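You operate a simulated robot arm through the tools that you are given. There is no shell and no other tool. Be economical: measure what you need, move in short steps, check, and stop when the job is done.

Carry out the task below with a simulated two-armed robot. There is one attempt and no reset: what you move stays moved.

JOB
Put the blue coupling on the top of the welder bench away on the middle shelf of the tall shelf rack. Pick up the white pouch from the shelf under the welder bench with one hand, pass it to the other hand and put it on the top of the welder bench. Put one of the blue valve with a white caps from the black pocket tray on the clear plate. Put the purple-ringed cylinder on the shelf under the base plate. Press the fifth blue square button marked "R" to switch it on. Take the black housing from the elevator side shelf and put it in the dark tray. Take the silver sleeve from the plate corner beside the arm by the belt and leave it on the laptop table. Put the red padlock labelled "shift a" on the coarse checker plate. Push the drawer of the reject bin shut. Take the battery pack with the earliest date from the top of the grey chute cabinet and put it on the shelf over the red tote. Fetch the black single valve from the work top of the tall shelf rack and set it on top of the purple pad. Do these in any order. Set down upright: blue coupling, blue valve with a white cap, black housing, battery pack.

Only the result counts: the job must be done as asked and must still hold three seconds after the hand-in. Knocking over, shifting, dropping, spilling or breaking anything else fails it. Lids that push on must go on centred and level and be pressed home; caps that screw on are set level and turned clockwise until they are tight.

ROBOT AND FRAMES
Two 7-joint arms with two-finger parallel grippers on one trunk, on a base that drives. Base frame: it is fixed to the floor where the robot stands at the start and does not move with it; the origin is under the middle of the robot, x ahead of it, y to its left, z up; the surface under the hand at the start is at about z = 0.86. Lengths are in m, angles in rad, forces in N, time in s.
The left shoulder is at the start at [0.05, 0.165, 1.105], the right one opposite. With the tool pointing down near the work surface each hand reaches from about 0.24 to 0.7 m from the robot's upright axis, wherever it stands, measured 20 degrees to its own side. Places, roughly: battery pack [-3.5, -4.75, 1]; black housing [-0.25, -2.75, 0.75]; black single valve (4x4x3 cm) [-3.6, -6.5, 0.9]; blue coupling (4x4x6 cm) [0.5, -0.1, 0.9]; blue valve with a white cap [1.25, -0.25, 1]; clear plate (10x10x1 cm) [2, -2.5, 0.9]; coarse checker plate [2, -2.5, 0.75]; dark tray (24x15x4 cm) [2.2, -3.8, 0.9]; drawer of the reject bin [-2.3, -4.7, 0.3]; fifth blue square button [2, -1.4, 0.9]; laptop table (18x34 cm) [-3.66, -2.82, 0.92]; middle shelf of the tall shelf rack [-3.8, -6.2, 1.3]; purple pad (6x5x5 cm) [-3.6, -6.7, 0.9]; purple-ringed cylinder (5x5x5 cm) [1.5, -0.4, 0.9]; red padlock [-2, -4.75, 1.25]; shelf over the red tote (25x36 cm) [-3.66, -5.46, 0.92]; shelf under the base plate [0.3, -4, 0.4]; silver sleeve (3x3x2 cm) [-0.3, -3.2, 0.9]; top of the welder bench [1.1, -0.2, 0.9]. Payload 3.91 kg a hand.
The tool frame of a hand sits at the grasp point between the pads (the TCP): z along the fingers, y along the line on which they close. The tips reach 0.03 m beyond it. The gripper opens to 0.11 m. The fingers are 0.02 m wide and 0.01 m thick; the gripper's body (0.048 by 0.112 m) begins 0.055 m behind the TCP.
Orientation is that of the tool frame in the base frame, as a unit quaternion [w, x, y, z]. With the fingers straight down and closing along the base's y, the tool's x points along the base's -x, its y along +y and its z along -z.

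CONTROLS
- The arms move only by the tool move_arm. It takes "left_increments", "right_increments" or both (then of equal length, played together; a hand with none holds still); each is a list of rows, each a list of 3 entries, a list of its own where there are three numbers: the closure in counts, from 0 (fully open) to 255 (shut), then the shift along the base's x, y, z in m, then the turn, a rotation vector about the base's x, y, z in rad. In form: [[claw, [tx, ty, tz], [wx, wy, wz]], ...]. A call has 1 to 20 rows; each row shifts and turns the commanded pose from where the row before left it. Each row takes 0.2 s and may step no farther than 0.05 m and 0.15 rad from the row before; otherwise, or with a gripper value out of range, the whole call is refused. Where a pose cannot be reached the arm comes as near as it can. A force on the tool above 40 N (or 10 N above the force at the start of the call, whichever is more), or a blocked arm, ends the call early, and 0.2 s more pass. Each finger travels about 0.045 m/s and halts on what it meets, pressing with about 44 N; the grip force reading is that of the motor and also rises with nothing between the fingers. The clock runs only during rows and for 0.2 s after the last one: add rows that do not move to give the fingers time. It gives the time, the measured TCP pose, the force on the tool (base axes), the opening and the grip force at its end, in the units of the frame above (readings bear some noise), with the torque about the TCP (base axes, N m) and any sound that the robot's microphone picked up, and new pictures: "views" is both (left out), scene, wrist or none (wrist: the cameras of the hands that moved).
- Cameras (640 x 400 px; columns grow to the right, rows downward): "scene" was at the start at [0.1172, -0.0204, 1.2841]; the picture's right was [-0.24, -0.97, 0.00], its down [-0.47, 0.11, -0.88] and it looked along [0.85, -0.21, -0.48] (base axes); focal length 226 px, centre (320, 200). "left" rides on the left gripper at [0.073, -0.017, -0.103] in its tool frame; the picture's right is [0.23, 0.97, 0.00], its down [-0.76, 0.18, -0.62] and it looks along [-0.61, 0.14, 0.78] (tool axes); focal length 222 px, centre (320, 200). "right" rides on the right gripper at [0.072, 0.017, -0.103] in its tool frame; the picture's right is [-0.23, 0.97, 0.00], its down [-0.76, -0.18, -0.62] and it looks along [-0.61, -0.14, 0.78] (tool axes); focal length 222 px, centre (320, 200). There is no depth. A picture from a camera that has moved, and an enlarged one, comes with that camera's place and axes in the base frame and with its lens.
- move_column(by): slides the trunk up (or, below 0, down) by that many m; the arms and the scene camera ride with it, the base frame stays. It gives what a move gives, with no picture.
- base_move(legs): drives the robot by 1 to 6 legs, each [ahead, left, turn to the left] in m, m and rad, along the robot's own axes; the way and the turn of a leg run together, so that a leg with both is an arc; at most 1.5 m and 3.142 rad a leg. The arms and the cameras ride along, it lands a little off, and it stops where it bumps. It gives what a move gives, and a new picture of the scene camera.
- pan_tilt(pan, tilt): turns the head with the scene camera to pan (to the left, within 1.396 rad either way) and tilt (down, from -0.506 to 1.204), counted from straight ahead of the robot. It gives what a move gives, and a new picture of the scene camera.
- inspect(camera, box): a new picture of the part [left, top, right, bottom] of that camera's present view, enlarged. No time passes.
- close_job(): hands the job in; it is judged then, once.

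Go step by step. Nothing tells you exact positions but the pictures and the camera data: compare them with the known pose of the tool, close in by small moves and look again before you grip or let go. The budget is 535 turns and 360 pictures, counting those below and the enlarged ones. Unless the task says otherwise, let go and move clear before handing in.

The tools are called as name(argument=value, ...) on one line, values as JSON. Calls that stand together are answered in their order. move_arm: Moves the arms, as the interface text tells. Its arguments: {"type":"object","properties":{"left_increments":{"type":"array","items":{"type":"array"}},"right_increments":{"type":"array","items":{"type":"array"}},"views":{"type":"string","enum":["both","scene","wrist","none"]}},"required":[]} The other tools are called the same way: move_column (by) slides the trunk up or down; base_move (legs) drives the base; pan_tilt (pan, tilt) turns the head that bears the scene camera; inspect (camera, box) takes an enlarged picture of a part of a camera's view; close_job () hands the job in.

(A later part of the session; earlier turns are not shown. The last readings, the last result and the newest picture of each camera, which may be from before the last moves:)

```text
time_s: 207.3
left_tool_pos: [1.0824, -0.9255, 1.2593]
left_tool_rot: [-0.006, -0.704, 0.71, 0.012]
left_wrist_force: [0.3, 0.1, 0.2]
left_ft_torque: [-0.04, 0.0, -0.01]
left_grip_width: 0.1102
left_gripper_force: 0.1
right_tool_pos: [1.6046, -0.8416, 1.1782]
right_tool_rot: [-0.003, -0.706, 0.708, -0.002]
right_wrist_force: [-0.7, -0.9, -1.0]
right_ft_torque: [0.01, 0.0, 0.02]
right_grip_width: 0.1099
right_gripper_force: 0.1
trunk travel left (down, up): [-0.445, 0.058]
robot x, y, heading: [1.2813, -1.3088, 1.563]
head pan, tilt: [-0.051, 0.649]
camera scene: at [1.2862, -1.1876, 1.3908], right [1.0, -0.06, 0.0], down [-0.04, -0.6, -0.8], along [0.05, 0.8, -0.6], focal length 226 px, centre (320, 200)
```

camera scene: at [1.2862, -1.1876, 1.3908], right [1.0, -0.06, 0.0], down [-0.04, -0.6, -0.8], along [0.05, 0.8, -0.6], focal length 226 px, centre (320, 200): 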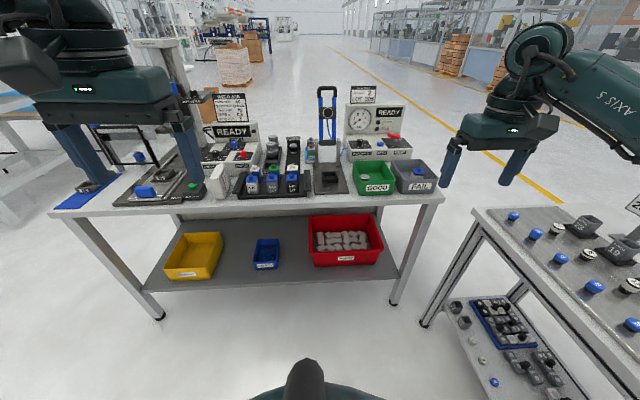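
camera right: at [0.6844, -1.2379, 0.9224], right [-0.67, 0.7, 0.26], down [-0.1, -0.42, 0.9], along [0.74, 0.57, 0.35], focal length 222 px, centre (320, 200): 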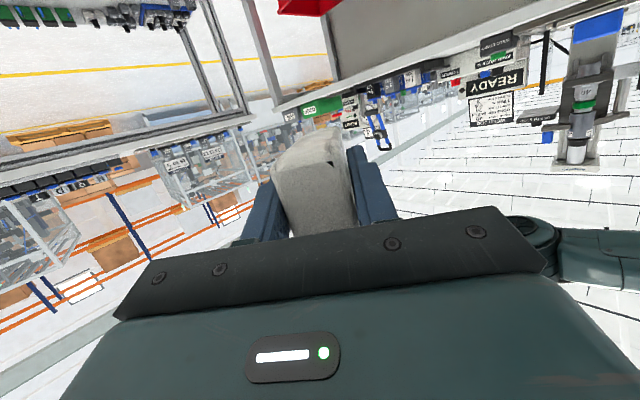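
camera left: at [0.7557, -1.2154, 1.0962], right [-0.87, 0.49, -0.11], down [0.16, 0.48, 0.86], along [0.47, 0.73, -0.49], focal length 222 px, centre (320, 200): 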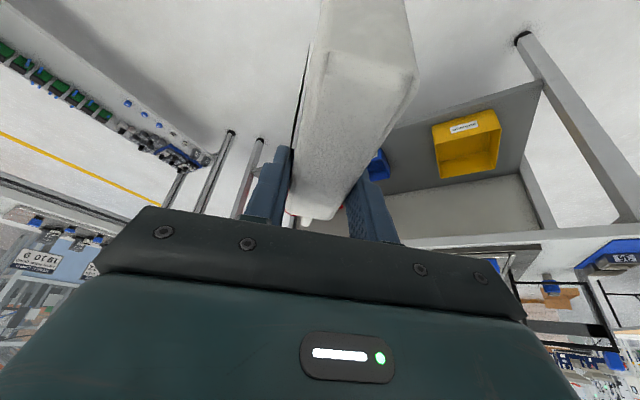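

The cylinder should be in the green GOOD bin. I'll enlarge the bin and the tray.

inspect(camera="scene", box=[320, 130, 440, 205])

inspect(camera="scene", box=[205, 130, 325, 205])

inspect(camera="scene", box=[470, 190, 640, 296])

```text
5.33 times, centred on (380, 168) of scene
camera zoom: at [1.2862, -1.1876, 1.3908], right [1.0, -0.06, 0.0], down [-0.04, -0.6, -0.8], along [0.05, 0.8, -0.6], focal length 1203 px, centre (0, 373)
```

zoom: 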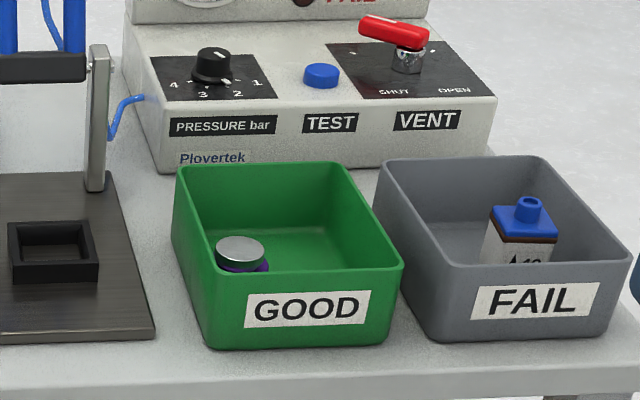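

```text
5.33 times, centred on (265, 168) of scene
camera zoom: at [1.2862, -1.1876, 1.3908], right [1.0, -0.06, 0.0], down [-0.04, -0.6, -0.8], along [0.05, 0.8, -0.6], focal length 1203 px, centre (613, 373)
```

zoom: 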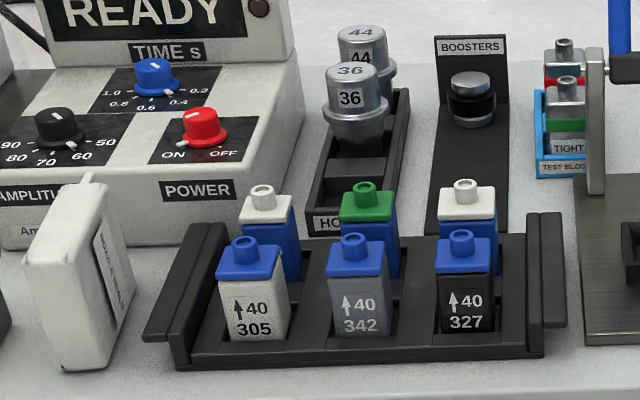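

```text
3.76 times, centred on (555, 243) of scene
camera zoom: at [1.2862, -1.1876, 1.3908], right [1.0, -0.06, 0.0], down [-0.04, -0.6, -0.8], along [0.05, 0.8, -0.6], focal length 849 px, centre (-565, 38)
```

zoom: 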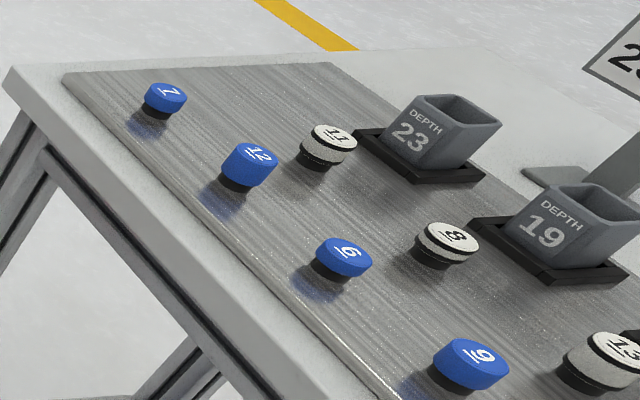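

The white-cap valve (left column) is at ≈[1.071, -0.364], top z≈0.945. The purple-ringed cylinder is in the GOOD bin at ≈[1.52, -0.405]. I move forward and put both hands above their targets.

base_move(legs=[[0.33, 0, 0.006]])

move_arm(left_increments=[[0, [-0.003, 0.04, 0], [0, 0, 0]], [0, [-0.003, 0.04, 0], [0.02, 0, 0]], [0, [-0.003, 0.04, -0.02], [0, 0, 0]], [0, [0, 0.04, -0.04], [0, 0, 0]], [0, [0, 0.04, -0.04], [0, 0, 0]], [0, [0, 0.03, -0.04], [0, 0, 0]], [60, [0, 0, -0.04], [0, 0, 0]], [110, [0, 0, 0], [0, 0, 0]], [110, [0, 0, 0], [0, 0, 0]], [110, [0, 0, 0], [0, 0, 0]]], right_increments=[[0, [-0.02, 0.02, 0], [0, 0, 0]], [0, [-0.02, 0.02, 0], [0, 0, 0]], [0, [-0.02, 0.02, 0], [0, 0, 0]], [0, [-0.02, 0.02, 0], [0, 0, 0]], [0, [0, 0.02, -0.02], [0, 0, 0]], [0, [0, 0, -0.03], [0, 0, 0]], [0, [0, 0, -0.03], [0, 0, 0]], [0, [0, 0, 0], [0, 0, 0]], [0, [0, 0, 0], [0, 0, 0]], [0, [0, 0, 0], [0, 0, 0]]], views="both")

```text
time_s: 209.5
left_tool_pos: [1.0796, -0.5975, 1.2599]
left_tool_rot: [0.008, 0.708, -0.706, -0.013]
left_wrist_force: [-0.4, -0.2, -0.3]
left_ft_torque: [-0.01, 0.01, 0.01]
left_grip_width: 0.1099
left_gripper_force: 0.0
right_tool_pos: [1.6022, -0.5096, 1.1782]
right_tool_rot: [0.002, 0.71, -0.705, 0.003]
right_wrist_force: [-1.0, -1.1, -0.4]
right_ft_torque: [-0.01, -0.01, -0.03]
right_grip_width: 0.11
right_gripper_force: 0.0
trunk travel left (down, up): [-0.445, 0.058]
robot x, y, heading: [1.2821, -0.9757, 1.567]
head pan, tilt: [-0.051, 0.649]
camera scene: at [1.2868, -0.858, 1.3907], right [1.0, -0.05, 0.0], down [-0.03, -0.6, -0.8], along [0.04, 0.8, -0.6], focal length 226 px, centre (320, 200)
```

scene: 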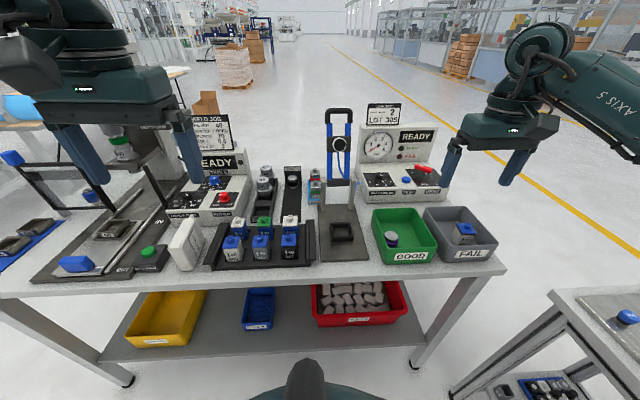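

```text
refused: row 4 steps farther than a row can; nothing moved
```

One step was too long, so I repeat with smaller steps.

move_arm(left_increments=[[0, [-0.003, 0.04, 0], [0, 0, 0]], [0, [-0.003, 0.04, 0], [0.02, 0, 0]], [0, [-0.003, 0.04, -0.02], [0, 0, 0]], [0, [0, 0.033, -0.035], [0, 0, 0]], [0, [0, 0.033, -0.035], [0, 0, 0]], [0, [0, 0.033, -0.035], [0, 0, 0]], [60, [0, 0.01, -0.04], [0, 0, 0]], [110, [0, 0, -0.04], [0, 0, 0]], [110, [0, 0, 0], [0, 0, 0]], [110, [0, 0, 0], [0, 0, 0]]], right_increments=[[0, [-0.02, 0.02, 0], [0, 0, 0]], [0, [-0.02, 0.02, 0], [0, 0, 0]], [0, [-0.02, 0.02, 0], [0, 0, 0]], [0, [-0.02, 0.02, 0], [0, 0, 0]], [0, [0, 0.02, -0.02], [0, 0, 0]], [0, [0, 0, -0.03], [0, 0, 0]], [0, [0, 0, -0.03], [0, 0, 0]], [0, [0, 0, 0], [0, 0, 0]], [0, [0, 0, 0], [0, 0, 0]], [0, [0, 0, 0], [0, 0, 0]]], views="both")

```text
time_s: 211.7
left_tool_pos: [1.0715, -0.3681, 1.0557]
left_tool_rot: [0.001, 0.707, -0.707, -0.02]
left_wrist_force: [0.3, 0.2, 0.3]
left_ft_torque: [-0.01, 0.0, 0.0]
left_grip_width: 0.0626
left_gripper_force: 0.0
right_tool_pos: [1.5205, -0.4096, 1.0969]
right_tool_rot: [0.001, 0.71, -0.705, 0.003]
right_wrist_force: [-0.3, 0.0, -0.2]
right_ft_torque: [0.03, 0.02, 0.01]
right_grip_width: 0.1099
right_gripper_force: 0.0
trunk travel left (down, up): [-0.445, 0.058]
robot x, y, heading: [1.2862, -0.9798, 1.567]
head pan, tilt: [-0.051, 0.649]
camera scene: at [1.2867, -0.8586, 1.3908], right [1.0, -0.05, 0.0], down [-0.03, -0.6, -0.8], along [0.04, 0.8, -0.6], focal length 226 px, centre (320, 200)
camera right: at [1.5041, -0.4802, 1.2027], right [-0.98, 0.22, 0.0], down [0.17, 0.77, 0.62], along [0.14, 0.6, -0.79], focal length 222 px, centre (320, 200)
camera left: at [1.0921, -0.4432, 1.1538], right [-0.97, -0.23, 0.02], down [-0.16, 0.74, 0.65], along [-0.16, 0.63, -0.76], focal length 222 px, centre (320, 200)
```

scene: 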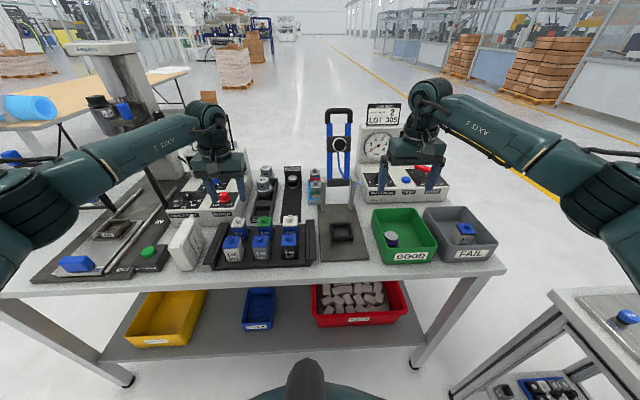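
right: 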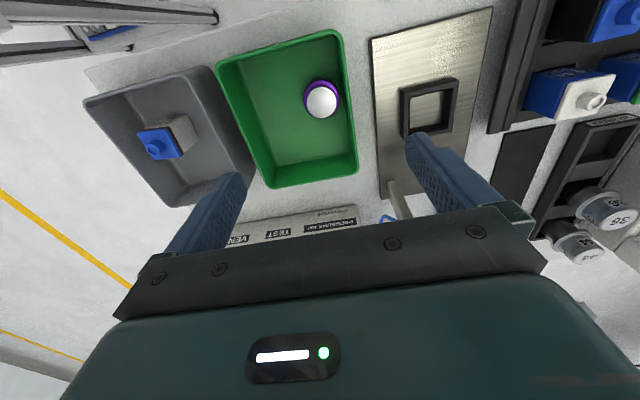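
left: 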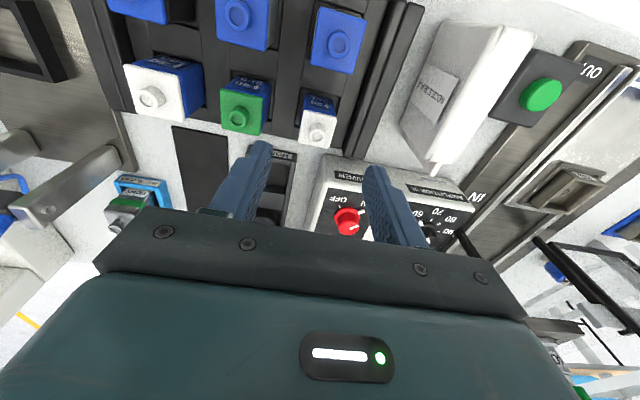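

The left hand is above the white cap at [1.071, -0.359]. I level it and descend in stages.

move_arm(left_increments=[[110, [0, 0.009, 0], [-0.027, -0.03, 0]], [110, [0, 0, -0.04], [0, 0, 0]], [110, [0, 0, -0.035], [0, 0, 0]], [110, [0, 0, 0], [0, 0, 0]]], views="wrist")

```text
time_s: 212.7
left_tool_pos: [1.0715, -0.3593, 0.9788]
left_tool_rot: [-0.001, 0.708, -0.706, 0.001]
left_wrist_force: [-0.2, 0.3, -0.2]
left_ft_torque: [0.0, -0.01, 0.0]
left_grip_width: 0.0625
left_gripper_force: 0.1
right_tool_pos: [1.5218, -0.4099, 1.0987]
right_tool_rot: [0.003, 0.71, -0.705, 0.002]
right_wrist_force: [0.4, 0.4, 0.9]
right_ft_torque: [-0.01, 0.01, -0.03]
right_grip_width: 0.1099
right_gripper_force: 0.0
trunk travel left (down, up): [-0.445, 0.058]
robot x, y, heading: [1.2844, -0.9771, 1.568]
head pan, tilt: [-0.051, 0.649]
camera left: at [1.09, -0.4322, 1.0808], right [-0.97, -0.23, 0.0], down [-0.18, 0.76, 0.62], along [-0.14, 0.61, -0.78], focal length 222 px, centre (320, 200)
```

left: 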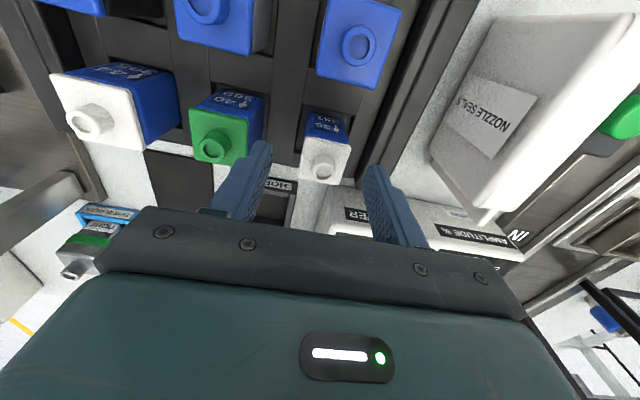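

The fingertips are level with the knob and aligned. I descend and grip the valve body.

move_arm(left_increments=[[110, [0, 0.001, -0.03], [0, 0, 0]], [110, [0, 0, -0.034], [0, 0, 0]], [110, [0, 0, 0], [0, 0, 0]]], views="wrist")

```text
time_s: 213.5
left_tool_pos: [1.0707, -0.3583, 0.9151]
left_tool_rot: [0.0, 0.708, -0.707, 0.001]
left_wrist_force: [1.0, 0.3, -0.7]
left_ft_torque: [0.0, -0.02, 0.03]
left_grip_width: 0.0627
left_gripper_force: 0.1
right_tool_pos: [1.5224, -0.4099, 1.0976]
right_tool_rot: [0.002, 0.709, -0.705, 0.003]
right_wrist_force: [0.1, -0.4, -0.1]
right_ft_torque: [0.02, -0.01, 0.0]
right_grip_width: 0.1098
right_gripper_force: 0.1
trunk travel left (down, up): [-0.445, 0.058]
robot x, y, heading: [1.2845, -0.9739, 1.57]
head pan, tilt: [-0.051, 0.649]
camera left: at [1.0899, -0.4308, 1.0166], right [-0.97, -0.23, 0.0], down [-0.18, 0.76, 0.62], along [-0.14, 0.61, -0.78], focal length 222 px, centre (320, 200)
```

left: 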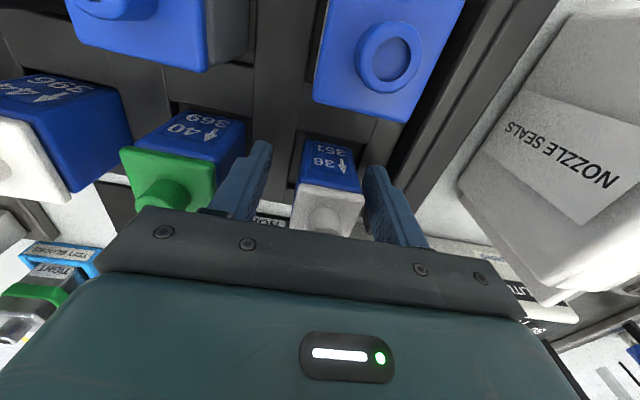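

The valve is between the fingers. I close and lift it.

move_arm(left_increments=[[160, [0, 0, 0], [0, 0, 0]], [255, [0, 0, 0], [0, 0, 0]], [255, [0, 0, 0], [0, 0, 0]], [255, [0, 0, 0], [0, 0, 0]], [255, [0, 0, 0.02], [0, 0, 0]], [255, [0, 0, 0.04], [0, 0, 0]], [255, [0, 0, 0.045], [0, 0, 0]], [255, [0, 0, 0.045], [0, 0, 0]], [255, [0, 0, 0.045], [0, 0, 0]], [255, [0, 0, 0], [0, 0, 0]]], views="wrist")

```text
time_s: 215.7
left_tool_pos: [1.0745, -0.3568, 1.1096]
left_tool_rot: [-0.001, 0.708, -0.706, 0.001]
left_wrist_force: [0.0, 0.4, -0.2]
left_ft_torque: [-0.01, 0.0, 0.01]
left_grip_width: 0.0352
left_gripper_force: 43.8
right_tool_pos: [1.5215, -0.4088, 1.0985]
right_tool_rot: [0.002, 0.71, -0.704, 0.002]
right_wrist_force: [-0.1, -0.5, -0.9]
right_ft_torque: [-0.02, 0.02, -0.01]
right_grip_width: 0.11
right_gripper_force: 0.1
trunk travel left (down, up): [-0.445, 0.058]
robot x, y, heading: [1.2838, -0.9784, 1.568]
head pan, tilt: [-0.051, 0.649]
camera left: at [1.0918, -0.4293, 1.2113], right [-0.97, -0.23, 0.0], down [-0.18, 0.76, 0.62], along [-0.14, 0.61, -0.78], focal length 222 px, centre (320, 200)
```

left: 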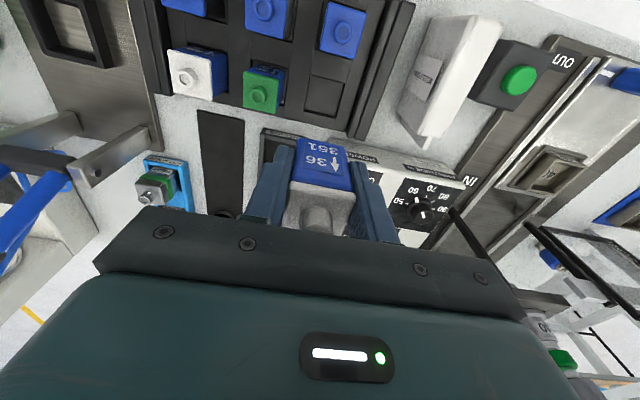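

The valve is held. The cylinder is close to the bin's left wall, so I turn the right hand 90° to close along y.

move_arm(right_increments=[[0, [0, 0, 0], [0, 0, -0.143]], [0, [0, 0, 0], [0, 0, -0.143]], [0, [0, 0, 0], [0, 0, -0.143]], [0, [0, 0, 0], [0, 0, -0.143]], [0, [0, 0, 0], [0, 0, -0.143]], [0, [0, 0, 0], [0, 0, -0.143]], [0, [0, 0, 0], [0, 0, -0.143]], [0, [0, 0, 0], [0, 0, -0.143]], [0, [0, 0, 0], [0, 0, -0.143]], [0, [0, 0, 0], [0, 0, -0.143]], [0, [0, 0, 0], [0, 0, -0.143]], [0, [0, 0, 0], [0, 0, 0]]], views="wrist")

```text
time_s: 218.3
left_tool_pos: [1.0753, -0.3573, 1.1088]
left_tool_rot: [0.0, 0.708, -0.706, 0.001]
left_wrist_force: [-0.1, 0.5, -0.7]
left_ft_torque: [-0.05, 0.02, 0.0]
left_grip_width: 0.0355
left_gripper_force: 44.2
right_tool_pos: [1.5236, -0.4098, 1.0971]
right_tool_rot: [-0.004, -0.001, 1.0, 0.0]
right_wrist_force: [0.1, -1.0, -0.7]
right_ft_torque: [0.03, -0.05, 0.03]
right_grip_width: 0.1099
right_gripper_force: 0.1
trunk travel left (down, up): [-0.445, 0.058]
robot x, y, heading: [1.2844, -0.9734, 1.57]
head pan, tilt: [-0.051, 0.649]
camera right: at [1.4508, -0.392, 1.2028], right [0.22, 0.97, 0.0], down [0.77, -0.17, 0.62], along [0.6, -0.14, -0.79], focal length 222 px, centre (320, 200)
```

right: 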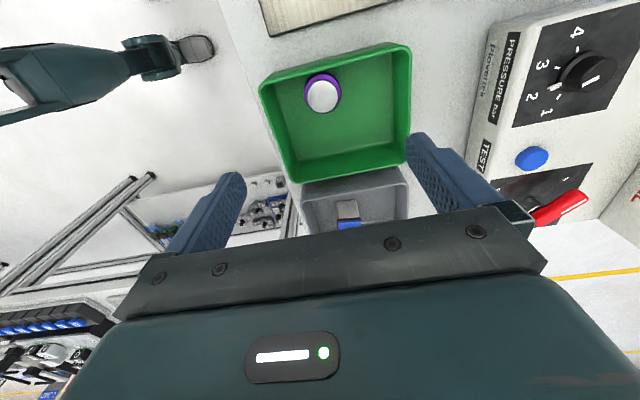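

The turn worked. The cylinder is at ≈[1.516, -0.407], so I narrow the fingers and descend partway.

move_arm(right_increments=[[75, [-0.007, 0.002, -0.03], [0, 0, 0]], [75, [0, 0, -0.04], [0, 0, 0]], [75, [0, 0, -0.04], [0, 0, 0]], [75, [0, 0, -0.02], [0, 0, 0]], [75, [0, 0, 0], [0, 0, 0]]], views="wrist")

```text
time_s: 219.5
left_tool_pos: [1.0741, -0.3578, 1.1097]
left_tool_rot: [-0.001, 0.708, -0.707, 0.001]
left_wrist_force: [-0.6, 0.2, -0.6]
left_ft_torque: [-0.02, -0.02, 0.0]
left_grip_width: 0.0354
left_gripper_force: 43.6
right_tool_pos: [1.5159, -0.4083, 0.9667]
right_tool_rot: [-0.003, -0.002, 1.0, 0.0]
right_wrist_force: [-0.2, 0.8, 0.5]
right_ft_torque: [-0.03, 0.03, 0.01]
right_grip_width: 0.0777
right_gripper_force: 0.0
trunk travel left (down, up): [-0.445, 0.058]
robot x, y, heading: [1.2867, -0.9753, 1.572]
head pan, tilt: [-0.051, 0.649]
camera right: at [1.4445, -0.3908, 1.0705], right [0.22, 0.98, 0.0], down [0.77, -0.17, 0.62], along [0.6, -0.14, -0.79], focal length 222 px, centre (320, 200)
```

right: 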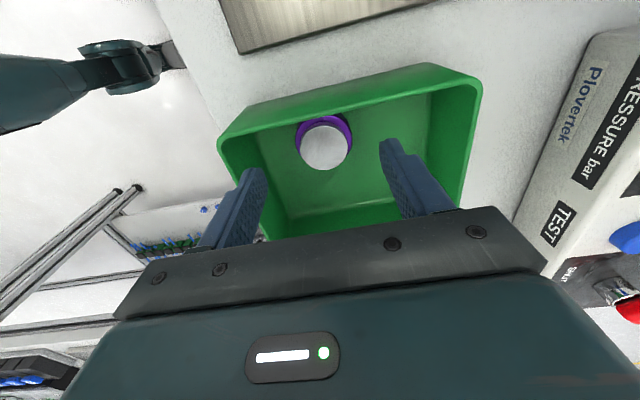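

Well aligned. I lower over it, check, then close.

move_arm(right_increments=[[75, [-0.001, 0.003, -0.03], [0, 0, 0]], [75, [0, 0, -0.03], [0, 0, 0]], [75, [0, 0, -0.006], [0, 0, 0]], [150, [0, 0, 0], [0, 0, 0]], [255, [0, 0, 0], [0, 0, 0]], [255, [0, 0, 0], [0, 0, 0]], [255, [0, 0, 0], [0, 0, 0]]], views="wrist")

```text
time_s: 221.1
left_tool_pos: [1.0731, -0.3572, 1.1099]
left_tool_rot: [0.0, 0.708, -0.706, 0.001]
left_wrist_force: [-0.4, 0.3, -0.2]
left_ft_torque: [-0.01, -0.04, 0.01]
left_grip_width: 0.0352
left_gripper_force: 44.0
right_tool_pos: [1.5129, -0.4042, 0.9018]
right_tool_rot: [-0.004, -0.004, 1.0, 0.001]
right_wrist_force: [0.4, -0.1, -0.6]
right_ft_torque: [0.01, 0.01, -0.01]
right_grip_width: 0.0468
right_gripper_force: 44.2
trunk travel left (down, up): [-0.445, 0.058]
robot x, y, heading: [1.2823, -0.9732, 1.572]
head pan, tilt: [-0.051, 0.649]
camera right: at [1.4407, -0.3868, 1.0058], right [0.22, 0.98, 0.0], down [0.77, -0.17, 0.62], along [0.6, -0.14, -0.79], focal length 222 px, centre (320, 200)
```

right: 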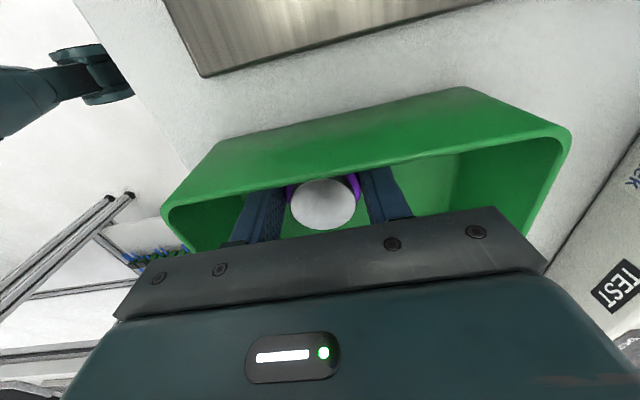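

It is gripped at 0.047 m. I lift both hands, back away and turn to face the tables at +x.

move_arm(right_increments=[[255, [0, 0, 0.03], [0, 0, 0]], [255, [0, 0, 0.045], [0, 0, 0]], [255, [0, 0, 0.045], [0, 0, 0]], [255, [0, 0, 0.045], [0, 0, 0]], [255, [0, 0, 0.035], [0, 0, 0]], [255, [0, -0.04, 0], [0, 0, 0]], [255, [0, -0.04, 0], [0, 0, 0]], [255, [0, -0.04, 0], [0, 0, 0]]], left_increments=[[255, [0, 0, 0.02], [0, 0, 0]], [255, [0, 0, 0.02], [0, 0, 0]], [255, [0, 0, 0.02], [0, 0, 0]], [255, [0, -0.04, 0], [0, 0, 0]], [255, [0, -0.04, 0], [0, 0, 0]], [255, [0, -0.04, 0], [0, 0, 0]], [255, [0, -0.04, 0], [0, 0, 0]], [255, [0, -0.04, 0], [0, 0, 0]]], views="none")

base_move(legs=[[-0.5, 0, 0], [0, 0, -1.571]])

```text
time_s: 222.9
left_tool_pos: [1.0739, -0.5619, 1.1706]
left_tool_rot: [-0.001, 0.708, -0.706, 0.0]
left_wrist_force: [-0.5, -1.0, -0.7]
left_ft_torque: [-0.02, -0.02, 0.01]
left_grip_width: 0.0352
left_gripper_force: 43.5
right_tool_pos: [1.5138, -0.5249, 1.1024]
right_tool_rot: [-0.003, -0.003, 1.0, 0.0]
right_wrist_force: [-0.3, 0.0, -2.4]
right_ft_torque: [-0.01, 0.0, 0.02]
right_grip_width: 0.0472
right_gripper_force: 43.7
trunk travel left (down, up): [-0.445, 0.058]
robot x, y, heading: [1.2865, -0.9727, 1.562]
head pan, tilt: [-0.051, 0.649]
```

```text
time_s: 229.6
left_tool_pos: [1.6898, -1.2529, 1.1703]
left_tool_rot: [0.0, -0.026, 1.0, 0.0]
left_wrist_force: [0.2, 0.4, -0.7]
left_ft_torque: [-0.03, 0.0, 0.0]
left_grip_width: 0.0353
left_gripper_force: 43.4
right_tool_pos: [1.7477, -1.6927, 1.1021]
right_tool_rot: [-0.002, 0.687, 0.727, 0.003]
right_wrist_force: [-0.3, 0.4, -1.9]
right_ft_torque: [0.03, 0.03, -0.01]
right_grip_width: 0.0469
right_gripper_force: 44.0
trunk travel left (down, up): [-0.445, 0.058]
robot x, y, heading: [1.2867, -1.48, 0.049]
head pan, tilt: [-0.051, 0.649]
camera scene: at [1.4003, -1.48, 1.3908], right [0.0, -1.0, 0.0], down [-0.6, 0.0, -0.8], along [0.8, 0.0, -0.6], focal length 226 px, centre (320, 200)
```

scene: 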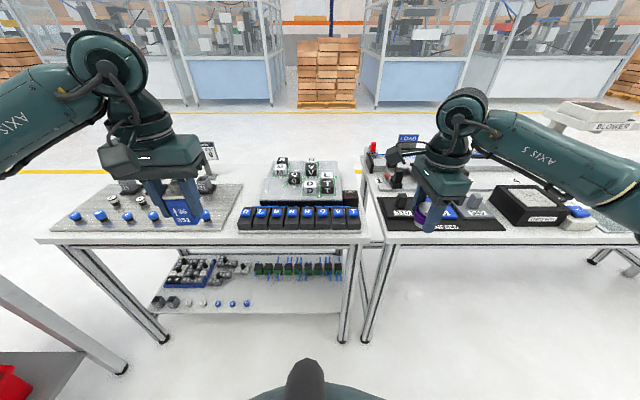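

The button row is straight ahead. I'll enlarge it and the next table.

inspect(camera="scene", box=[220, 150, 380, 250])

inspect(camera="scene", box=[360, 130, 600, 280])

```text
4.00 times, centred on (300, 200) of scene
camera zoom: at [1.4003, -1.48, 1.3908], right [0.0, -1.0, 0.0], down [-0.6, 0.0, -0.8], along [0.8, 0.0, -0.6], focal length 902 px, centre (400, 200)
```

zoom: 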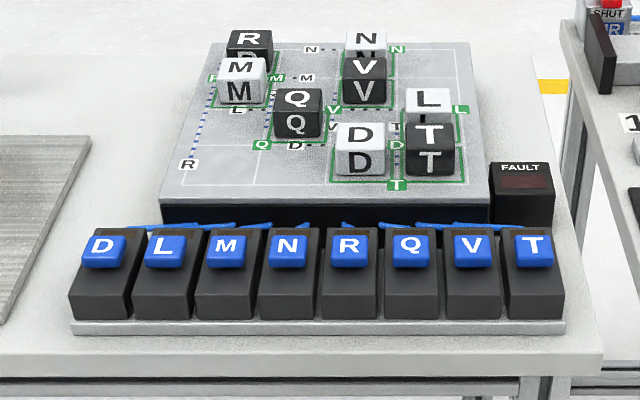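

```text
2.67 times, centred on (480, 205) of scene
camera zoom: at [1.4003, -1.48, 1.3908], right [0.0, -1.0, 0.0], down [-0.6, 0.0, -0.8], along [0.8, 0.0, -0.6], focal length 602 px, centre (-107, 187)
```

zoom: 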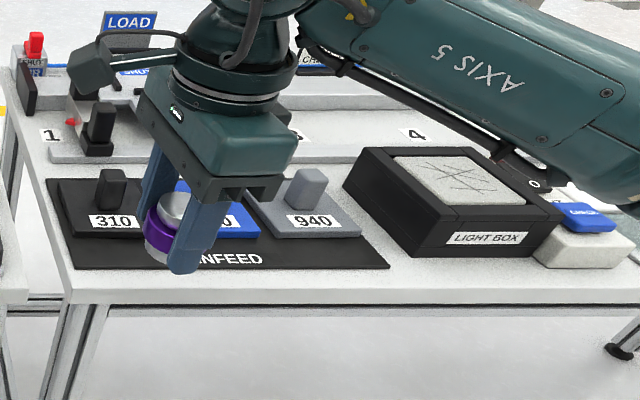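

Button R is fifth, at about [1.976, -1.437]. Before driving to the clear plate, I look to the right to check the way.

pan_tilt(pan=-1.1, tilt=0.55)

```text
time_s: 230.9
left_tool_pos: [1.6902, -1.2537, 1.17]
left_tool_rot: [0.0, -0.027, 1.0, -0.001]
left_wrist_force: [-0.6, -0.4, -0.4]
left_ft_torque: [-0.02, 0.0, 0.0]
left_grip_width: 0.0353
left_gripper_force: 44.2
right_tool_pos: [1.7478, -1.6927, 1.1007]
right_tool_rot: [-0.002, 0.688, 0.726, 0.002]
right_wrist_force: [0.1, -0.7, -1.9]
right_ft_torque: [0.01, -0.01, -0.01]
right_grip_width: 0.0471
right_gripper_force: 43.9
trunk travel left (down, up): [-0.445, 0.058]
robot x, y, heading: [1.284, -1.4843, 0.051]
head pan, tilt: [-1.1, 0.55]
camera scene: at [1.3582, -1.5576, 1.3996], right [-0.87, -0.5, 0.0], down [-0.26, 0.45, -0.85], along [0.42, -0.74, -0.52], focal length 226 px, centre (320, 200)
```

scene: 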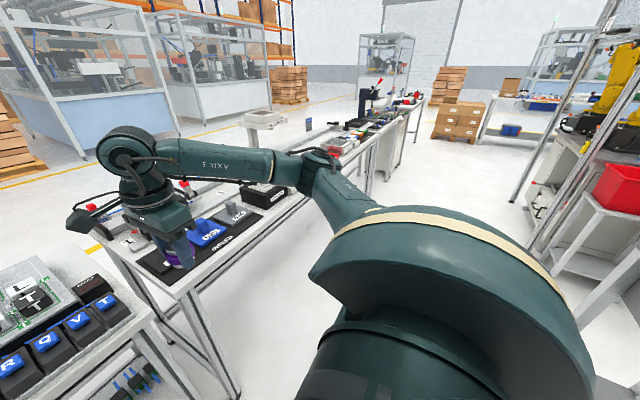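

The aisle looks clear, so I step right half a metre and look again.

base_move(legs=[[0.03, -0.5, -0.05]])

```text
time_s: 235.8
left_tool_pos: [1.7414, -1.7746, 1.1709]
left_tool_rot: [0.0, 0.005, 1.0, -0.001]
left_wrist_force: [0.7, -1.1, -0.3]
left_ft_torque: [0.02, -0.01, 0.02]
left_grip_width: 0.035
left_gripper_force: 44.3
right_tool_pos: [1.772, -2.2179, 1.1013]
right_tool_rot: [-0.003, 0.709, 0.705, 0.002]
right_wrist_force: [0.2, 0.6, -1.7]
right_ft_torque: [0.0, 0.01, -0.03]
right_grip_width: 0.0469
right_gripper_force: 44.8
trunk travel left (down, up): [-0.445, 0.058]
robot x, y, heading: [1.3232, -1.9801, -0.015]
head pan, tilt: [-1.1, 0.55]
camera scene: at [1.3917, -2.0587, 1.3996], right [-0.9, -0.44, 0.0], down [-0.23, 0.47, -0.85], along [0.38, -0.76, -0.52], focal length 226 px, centre (320, 200)
```

scene: 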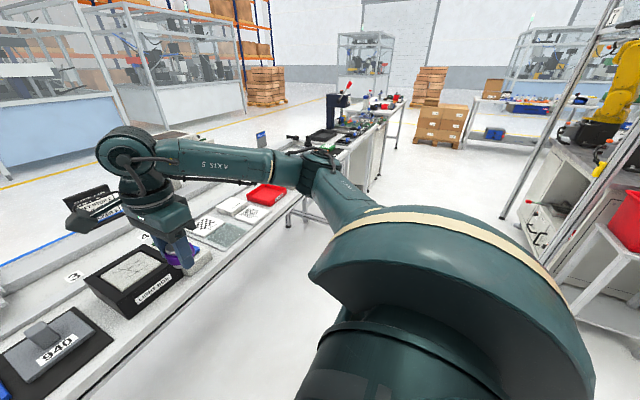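

I see checker plates and a clear-looking plate farther along. I go on another 0.4 m and face them.

base_move(legs=[[0, -0.35, 0.01]])

pan_tilt(pan=-0.15, tilt=0.6)

```text
time_s: 239.4
left_tool_pos: [1.7372, -2.1221, 1.1699]
left_tool_rot: [0.0, 0.001, 1.0, -0.001]
left_wrist_force: [0.1, 0.2, -1.5]
left_ft_torque: [0.01, -0.02, 0.02]
left_grip_width: 0.0353
left_gripper_force: 44.1
right_tool_pos: [1.7712, -2.5645, 1.1027]
right_tool_rot: [-0.003, 0.706, 0.708, 0.002]
right_wrist_force: [0.4, 0.6, -1.0]
right_ft_torque: [0.06, -0.02, 0.01]
right_grip_width: 0.0465
right_gripper_force: 44.2
trunk travel left (down, up): [-0.445, 0.058]
robot x, y, heading: [1.3194, -2.3281, -0.002]
head pan, tilt: [-1.1, 0.55]
camera scene: at [1.3894, -2.4089, 1.3996], right [-0.89, -0.45, 0.0], down [-0.24, 0.47, -0.85], along [0.38, -0.76, -0.52], focal length 226 px, centre (320, 200)
```

scene: 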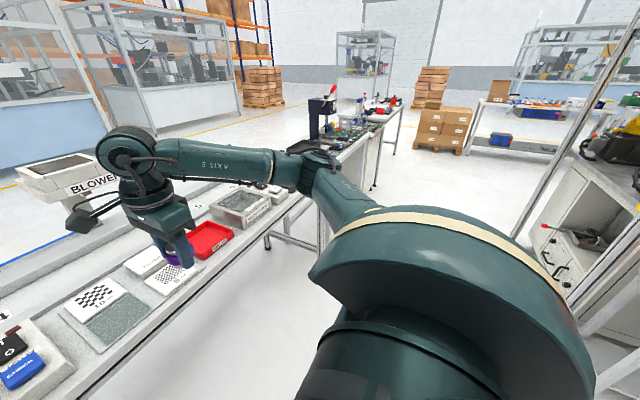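

```text
time_s: 240.6
left_tool_pos: [1.7368, -2.1215, 1.1713]
left_tool_rot: [0.0, 0.001, 1.0, -0.001]
left_wrist_force: [-0.2, 1.1, -1.1]
left_ft_torque: [-0.02, 0.03, 0.02]
left_grip_width: 0.0353
left_gripper_force: 43.6
right_tool_pos: [1.7712, -2.5645, 1.1017]
right_tool_rot: [-0.003, 0.706, 0.708, 0.003]
right_wrist_force: [-0.4, 0.2, -2.1]
right_ft_torque: [0.05, -0.02, -0.04]
right_grip_width: 0.0467
right_gripper_force: 44.1
trunk travel left (down, up): [-0.445, 0.058]
robot x, y, heading: [1.3179, -2.3291, -0.004]
head pan, tilt: [-0.15, 0.6]
camera scene: at [1.4363, -2.3422, 1.3951], right [-0.15, -0.99, 0.0], down [-0.56, 0.09, -0.82], along [0.82, -0.13, -0.57], focal length 226 px, centre (320, 200)
```

scene: 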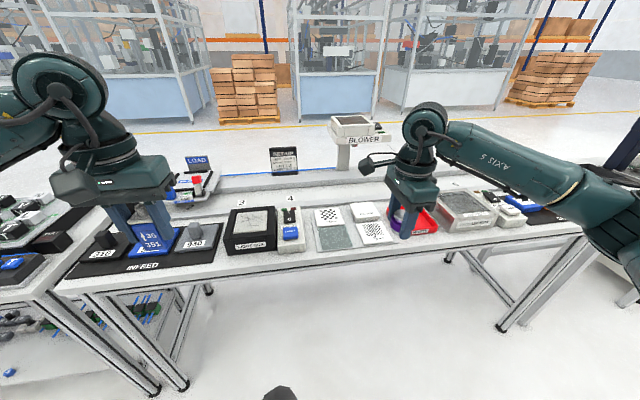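

inspect(camera="scene", box=[220, 180, 420, 270])

inspect(camera="scene", box=[390, 160, 570, 250])

```text
3.20 times, centred on (320, 225) of scene
camera zoom: at [1.4363, -2.3422, 1.3951], right [-0.15, -0.99, 0.0], down [-0.56, 0.09, -0.82], along [0.82, -0.13, -0.57], focal length 722 px, centre (320, 120)
```

zoom: 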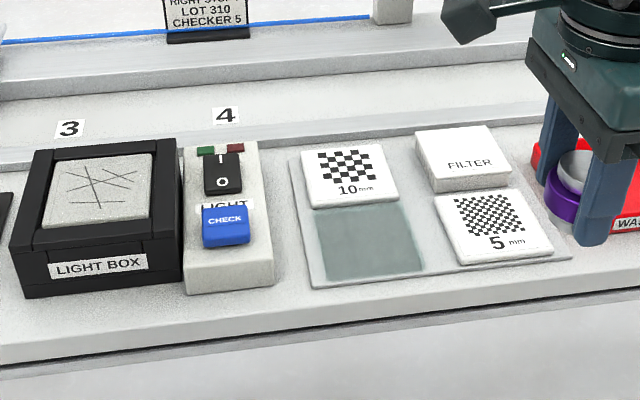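

```text
3.56 times, centred on (480, 205) of scene
camera zoom: at [1.4363, -2.3422, 1.3951], right [-0.15, -0.99, 0.0], down [-0.56, 0.09, -0.82], along [0.82, -0.13, -0.57], focal length 802 px, centre (-249, 182)
```

zoom: 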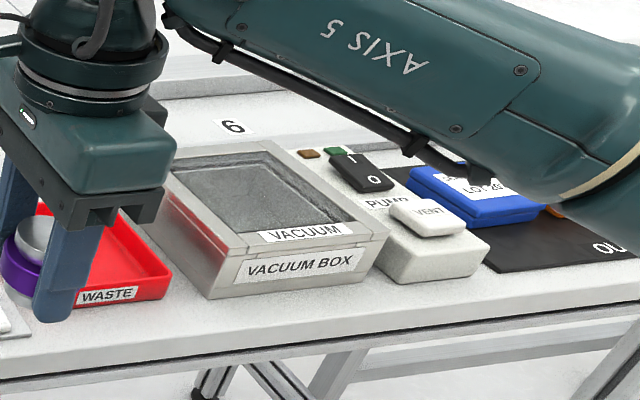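

The clear plate is the greenish one at about [1.95, -2.47], and the coarse checker plate is "10 mm" behind it. I shift the base right 0.3 so the left hand faces it, and move the left hand above it.

base_move(legs=[[0, -0.3, 0]])

move_arm(left_increments=[[255, [0.04, 0, 0], [0, 0, 0]], [255, [0.04, 0, 0], [0, 0, 0]], [255, [0.04, 0, 0], [0, 0, 0]], [255, [0.04, 0, -0.03], [0, 0, 0]], [255, [0.035, 0, -0.03], [0, 0, 0]], [255, [0, 0, -0.04], [0, 0, 0]], [255, [0, 0, 0], [0, 0, 0]]], views="both")

```text
time_s: 243.9
left_tool_pos: [1.737, -2.4222, 1.1696]
left_tool_rot: [0.0, 0.001, 1.0, -0.002]
left_wrist_force: [0.2, 0.0, -1.4]
left_ft_torque: [0.03, 0.04, 0.02]
left_grip_width: 0.0352
left_gripper_force: 43.9
right_tool_pos: [1.7693, -2.8637, 1.1025]
right_tool_rot: [-0.002, 0.706, 0.708, 0.003]
right_wrist_force: [0.5, -0.4, -2.1]
right_ft_torque: [0.0, 0.01, -0.01]
right_grip_width: 0.0468
right_gripper_force: 44.5
trunk travel left (down, up): [-0.445, 0.058]
robot x, y, heading: [1.3217, -2.6305, -0.001]
head pan, tilt: [-0.15, 0.6]
camera scene: at [1.4349, -2.6422, 1.3951], right [-0.15, -0.99, 0.0], down [-0.56, 0.09, -0.82], along [0.81, -0.13, -0.57], focal length 226 px, centre (320, 200)
```

scene: 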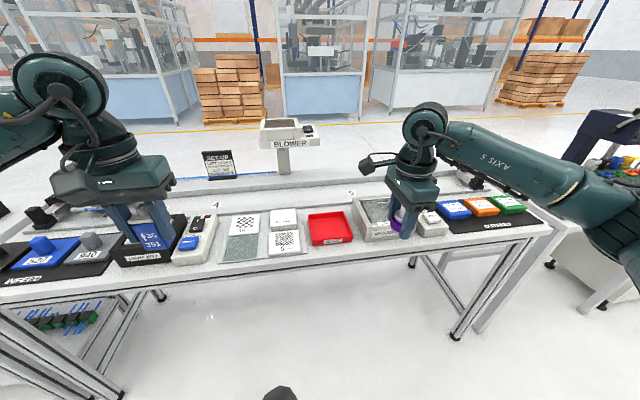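

```text
time_s: 245.5
left_tool_pos: [1.9303, -2.421, 1.0683]
left_tool_rot: [0.0, 0.002, 1.0, -0.001]
left_wrist_force: [-0.4, 0.0, -1.3]
left_ft_torque: [0.0, 0.01, 0.03]
left_grip_width: 0.0351
left_gripper_force: 43.6
right_tool_pos: [1.7687, -2.8641, 1.101]
right_tool_rot: [-0.003, 0.706, 0.708, 0.003]
right_wrist_force: [0.8, -0.1, -1.7]
right_ft_torque: [-0.01, -0.01, -0.02]
right_grip_width: 0.047
right_gripper_force: 44.5
trunk travel left (down, up): [-0.445, 0.058]
robot x, y, heading: [1.3202, -2.6317, -0.005]
head pan, tilt: [-0.15, 0.6]
camera scene: at [1.4348, -2.6425, 1.3951], right [-0.16, -0.99, 0.0], down [-0.56, 0.09, -0.82], along [0.82, -0.13, -0.57], focal length 226 px, centre (320, 200)
camera left: at [1.8599, -2.4383, 1.1703], right [-0.22, 0.97, 0.0], down [0.76, 0.18, 0.62], along [0.61, 0.14, -0.78], focal length 222 px, centre (320, 200)
```

scene: 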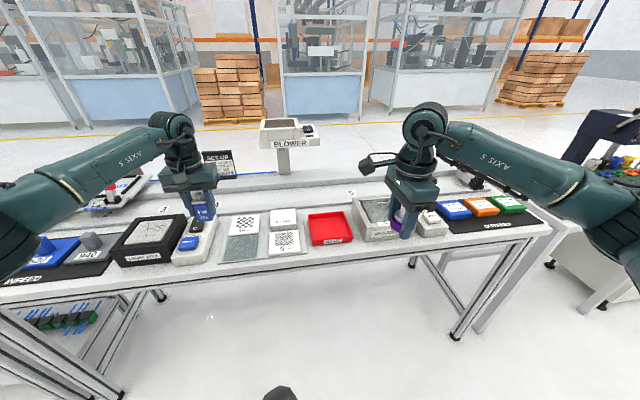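
left: 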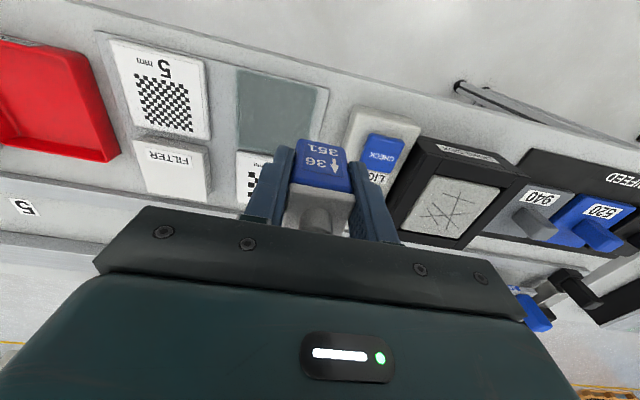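

The clear plate is centred at ≈[1.958, -2.474], top z≈0.885. I move the valve over it.

move_arm(left_increments=[[255, [0.013, -0.027, 0], [0, 0, 0]], [255, [0.013, -0.026, 0], [0, 0, 0]], [255, [0, 0, -0.04], [0, 0, 0]], [255, [0, 0, -0.04], [0, 0, 0]], [255, [0, 0, -0.025], [0, 0, 0]], [255, [0, 0, 0], [0, 0, 0]]], views="wrist")

inspect(camera="scene", box=[160, 190, 320, 280])

```text
time_s: 246.9
left_tool_pos: [1.9567, -2.4759, 0.9645]
left_tool_rot: [0.0, 0.001, 1.0, -0.001]
left_wrist_force: [0.4, -0.1, -0.9]
left_ft_torque: [0.01, -0.01, -0.02]
left_grip_width: 0.0352
left_gripper_force: 44.1
right_tool_pos: [1.7687, -2.8645, 1.1014]
right_tool_rot: [-0.002, 0.706, 0.708, 0.003]
right_wrist_force: [0.0, 0.6, -1.7]
right_ft_torque: [0.0, -0.02, -0.03]
right_grip_width: 0.0465
right_gripper_force: 44.3
trunk travel left (down, up): [-0.445, 0.058]
robot x, y, heading: [1.3189, -2.6296, -0.004]
head pan, tilt: [-0.15, 0.6]
camera left: at [1.8858, -2.4922, 1.0669], right [-0.23, 0.97, 0.0], down [0.76, 0.18, 0.62], along [0.61, 0.14, -0.78], focal length 222 px, centre (320, 200)
```

left: 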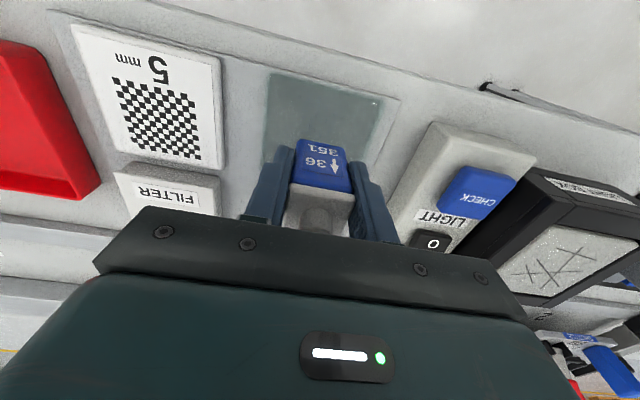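

```text
4.00 times, centred on (240, 235) of scene
camera zoom: at [1.4348, -2.6421, 1.3951], right [-0.16, -0.99, 0.0], down [-0.56, 0.09, -0.83], along [0.82, -0.13, -0.56], focal length 902 px, centre (640, 60)
```

zoom: 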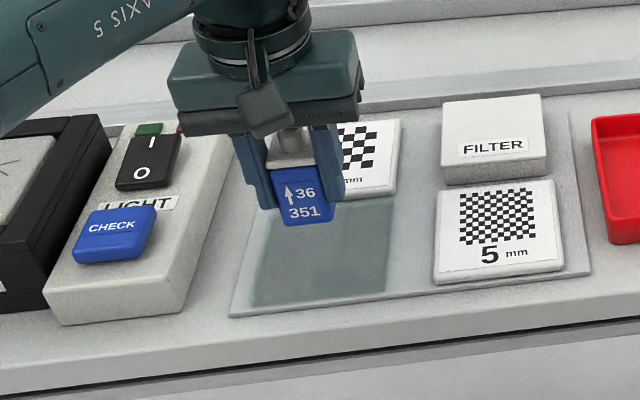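

Nearly centred. I nudge +8 mm in x and lower to contact.

move_arm(left_increments=[[255, [0.008, 0.002, -0.015], [0, 0, 0]], [255, [0, 0, -0.01], [0, 0, 0]], [255, [0, 0, -0.004], [0, 0, 0]], [255, [0, 0, 0], [0, 0, 0]]], views="none")

inspect(camera="scene", box=[190, 200, 290, 270])

```text
time_s: 247.9
left_tool_pos: [1.9656, -2.4745, 0.9367]
left_tool_rot: [0.0, 0.002, 1.0, -0.001]
left_wrist_force: [0.1, 0.1, -0.3]
left_ft_torque: [0.05, 0.02, 0.01]
left_grip_width: 0.0353
left_gripper_force: 43.8
right_tool_pos: [1.7695, -2.8647, 1.1013]
right_tool_rot: [-0.002, 0.707, 0.708, 0.001]
right_wrist_force: [-0.2, -0.6, -0.8]
right_ft_torque: [-0.02, -0.02, -0.03]
right_grip_width: 0.047
right_gripper_force: 43.8
trunk travel left (down, up): [-0.445, 0.058]
robot x, y, heading: [1.3171, -2.6297, -0.007]
head pan, tilt: [-0.15, 0.6]
```

```text
5.71 times, centred on (240, 235) of scene
camera zoom: at [1.4349, -2.642, 1.3951], right [-0.15, -0.99, 0.0], down [-0.56, 0.09, -0.82], along [0.82, -0.13, -0.57], focal length 1289 px, centre (777, 0)
```

zoom: 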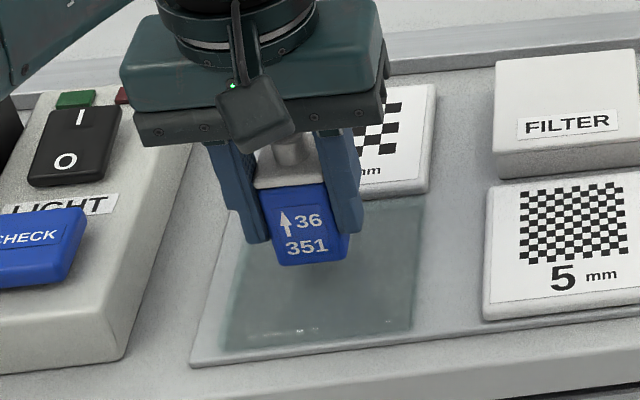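

move_arm(left_increments=[[255, [0, -0.003, -0.003], [0, 0, 0]], [255, [0, 0, -0.003], [0, 0, 0]], [255, [0, 0, 0], [0, 0, 0]]], views="none")

```text
time_s: 248.7
left_tool_pos: [1.9651, -2.4773, 0.9294]
left_tool_rot: [0.0, 0.001, 1.0, -0.001]
left_wrist_force: [1.0, -0.6, -0.5]
left_ft_torque: [0.02, -0.02, -0.01]
left_grip_width: 0.0355
left_gripper_force: 43.6
right_tool_pos: [1.7688, -2.8637, 1.1012]
right_tool_rot: [-0.003, 0.707, 0.707, 0.003]
right_wrist_force: [0.1, -0.4, -1.5]
right_ft_torque: [0.05, -0.03, -0.01]
right_grip_width: 0.0468
right_gripper_force: 44.2
trunk travel left (down, up): [-0.445, 0.058]
robot x, y, heading: [1.3172, -2.6287, -0.004]
head pan, tilt: [-0.15, 0.6]
```

move_arm(left_increments=[[255, [0, 0, -0.003], [0, 0, 0]], [255, [0, 0, -0.003], [0, 0, 0]], [255, [0, 0, 0], [0, 0, 0]]], views="none")

inspect(camera="scene", box=[190, 200, 290, 270])

```text
time_s: 249.5
left_tool_pos: [1.9659, -2.477, 0.9238]
left_tool_rot: [0.001, 0.002, 1.0, -0.001]
left_wrist_force: [-0.5, -0.5, 1.7]
left_ft_torque: [0.02, -0.04, 0.04]
left_grip_width: 0.0352
left_gripper_force: 43.3
right_tool_pos: [1.7692, -2.8642, 1.1018]
right_tool_rot: [-0.003, 0.707, 0.708, 0.002]
right_wrist_force: [-0.4, -1.0, -1.0]
right_ft_torque: [0.02, -0.03, -0.02]
right_grip_width: 0.0467
right_gripper_force: 44.3
trunk travel left (down, up): [-0.445, 0.058]
robot x, y, heading: [1.3167, -2.6298, -0.0]
head pan, tilt: [-0.15, 0.6]
```

```text
5.71 times, centred on (240, 235) of scene
camera zoom: at [1.4346, -2.6421, 1.3951], right [-0.16, -0.99, 0.0], down [-0.56, 0.09, -0.83], along [0.82, -0.13, -0.56], focal length 1289 px, centre (777, 0)
```

zoom: 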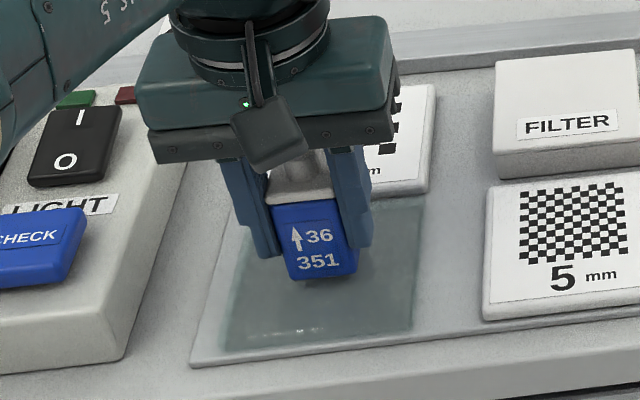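

Contact is starting. I lower 1.5 mm more, release, and lift off.

move_arm(left_increments=[[255, [0, 0, -0.0015], [0, 0, 0]], [150, [0, 0, 0], [0, 0, 0]], [90, [0, 0, 0], [0, 0, 0]], [90, [0, 0, 0], [0, 0, 0]], [90, [0, 0, 0], [0, 0, 0]], [90, [0, 0, 0.03], [0, 0, 0]], [90, [0, 0, 0.045], [0, 0, 0]], [90, [0, 0, 0.045], [0, 0, 0]], [90, [0, 0, 0.045], [0, 0, 0]]], views="scene")

inspect(camera="scene", box=[190, 200, 290, 270])

```text
time_s: 251.5
left_tool_pos: [1.9644, -2.4771, 1.0871]
left_tool_rot: [0.0, 0.002, 1.0, -0.001]
left_wrist_force: [-0.1, 1.0, 0.1]
left_ft_torque: [0.03, 0.01, 0.01]
left_grip_width: 0.0713
left_gripper_force: 0.1
right_tool_pos: [1.7688, -2.8647, 1.1016]
right_tool_rot: [-0.003, 0.707, 0.708, 0.002]
right_wrist_force: [0.1, 0.0, -0.7]
right_ft_torque: [0.0, 0.0, 0.0]
right_grip_width: 0.0468
right_gripper_force: 44.4
trunk travel left (down, up): [-0.445, 0.058]
robot x, y, heading: [1.315, -2.6273, -0.005]
head pan, tilt: [-0.15, 0.6]
camera scene: at [1.4343, -2.6423, 1.3951], right [-0.16, -0.99, 0.0], down [-0.56, 0.09, -0.83], along [0.82, -0.13, -0.56], focal length 226 px, centre (320, 200)
```

scene: 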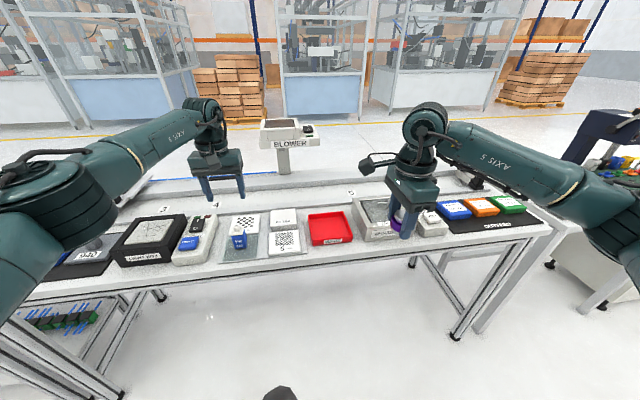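

```text
5.71 times, centred on (240, 235) of scene
camera zoom: at [1.4343, -2.6423, 1.3951], right [-0.16, -0.99, 0.0], down [-0.56, 0.09, -0.83], along [0.82, -0.13, -0.56], focal length 1289 px, centre (777, 0)
```

zoom: 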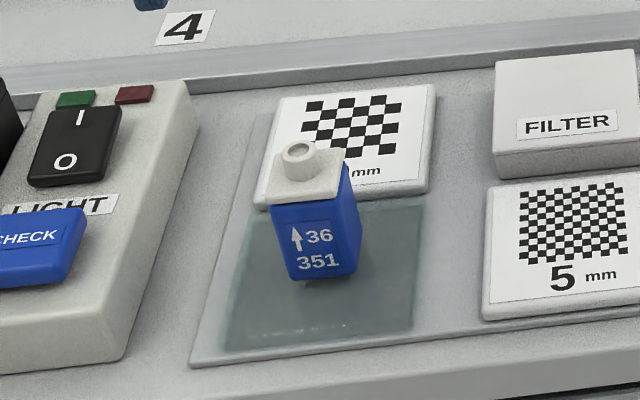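

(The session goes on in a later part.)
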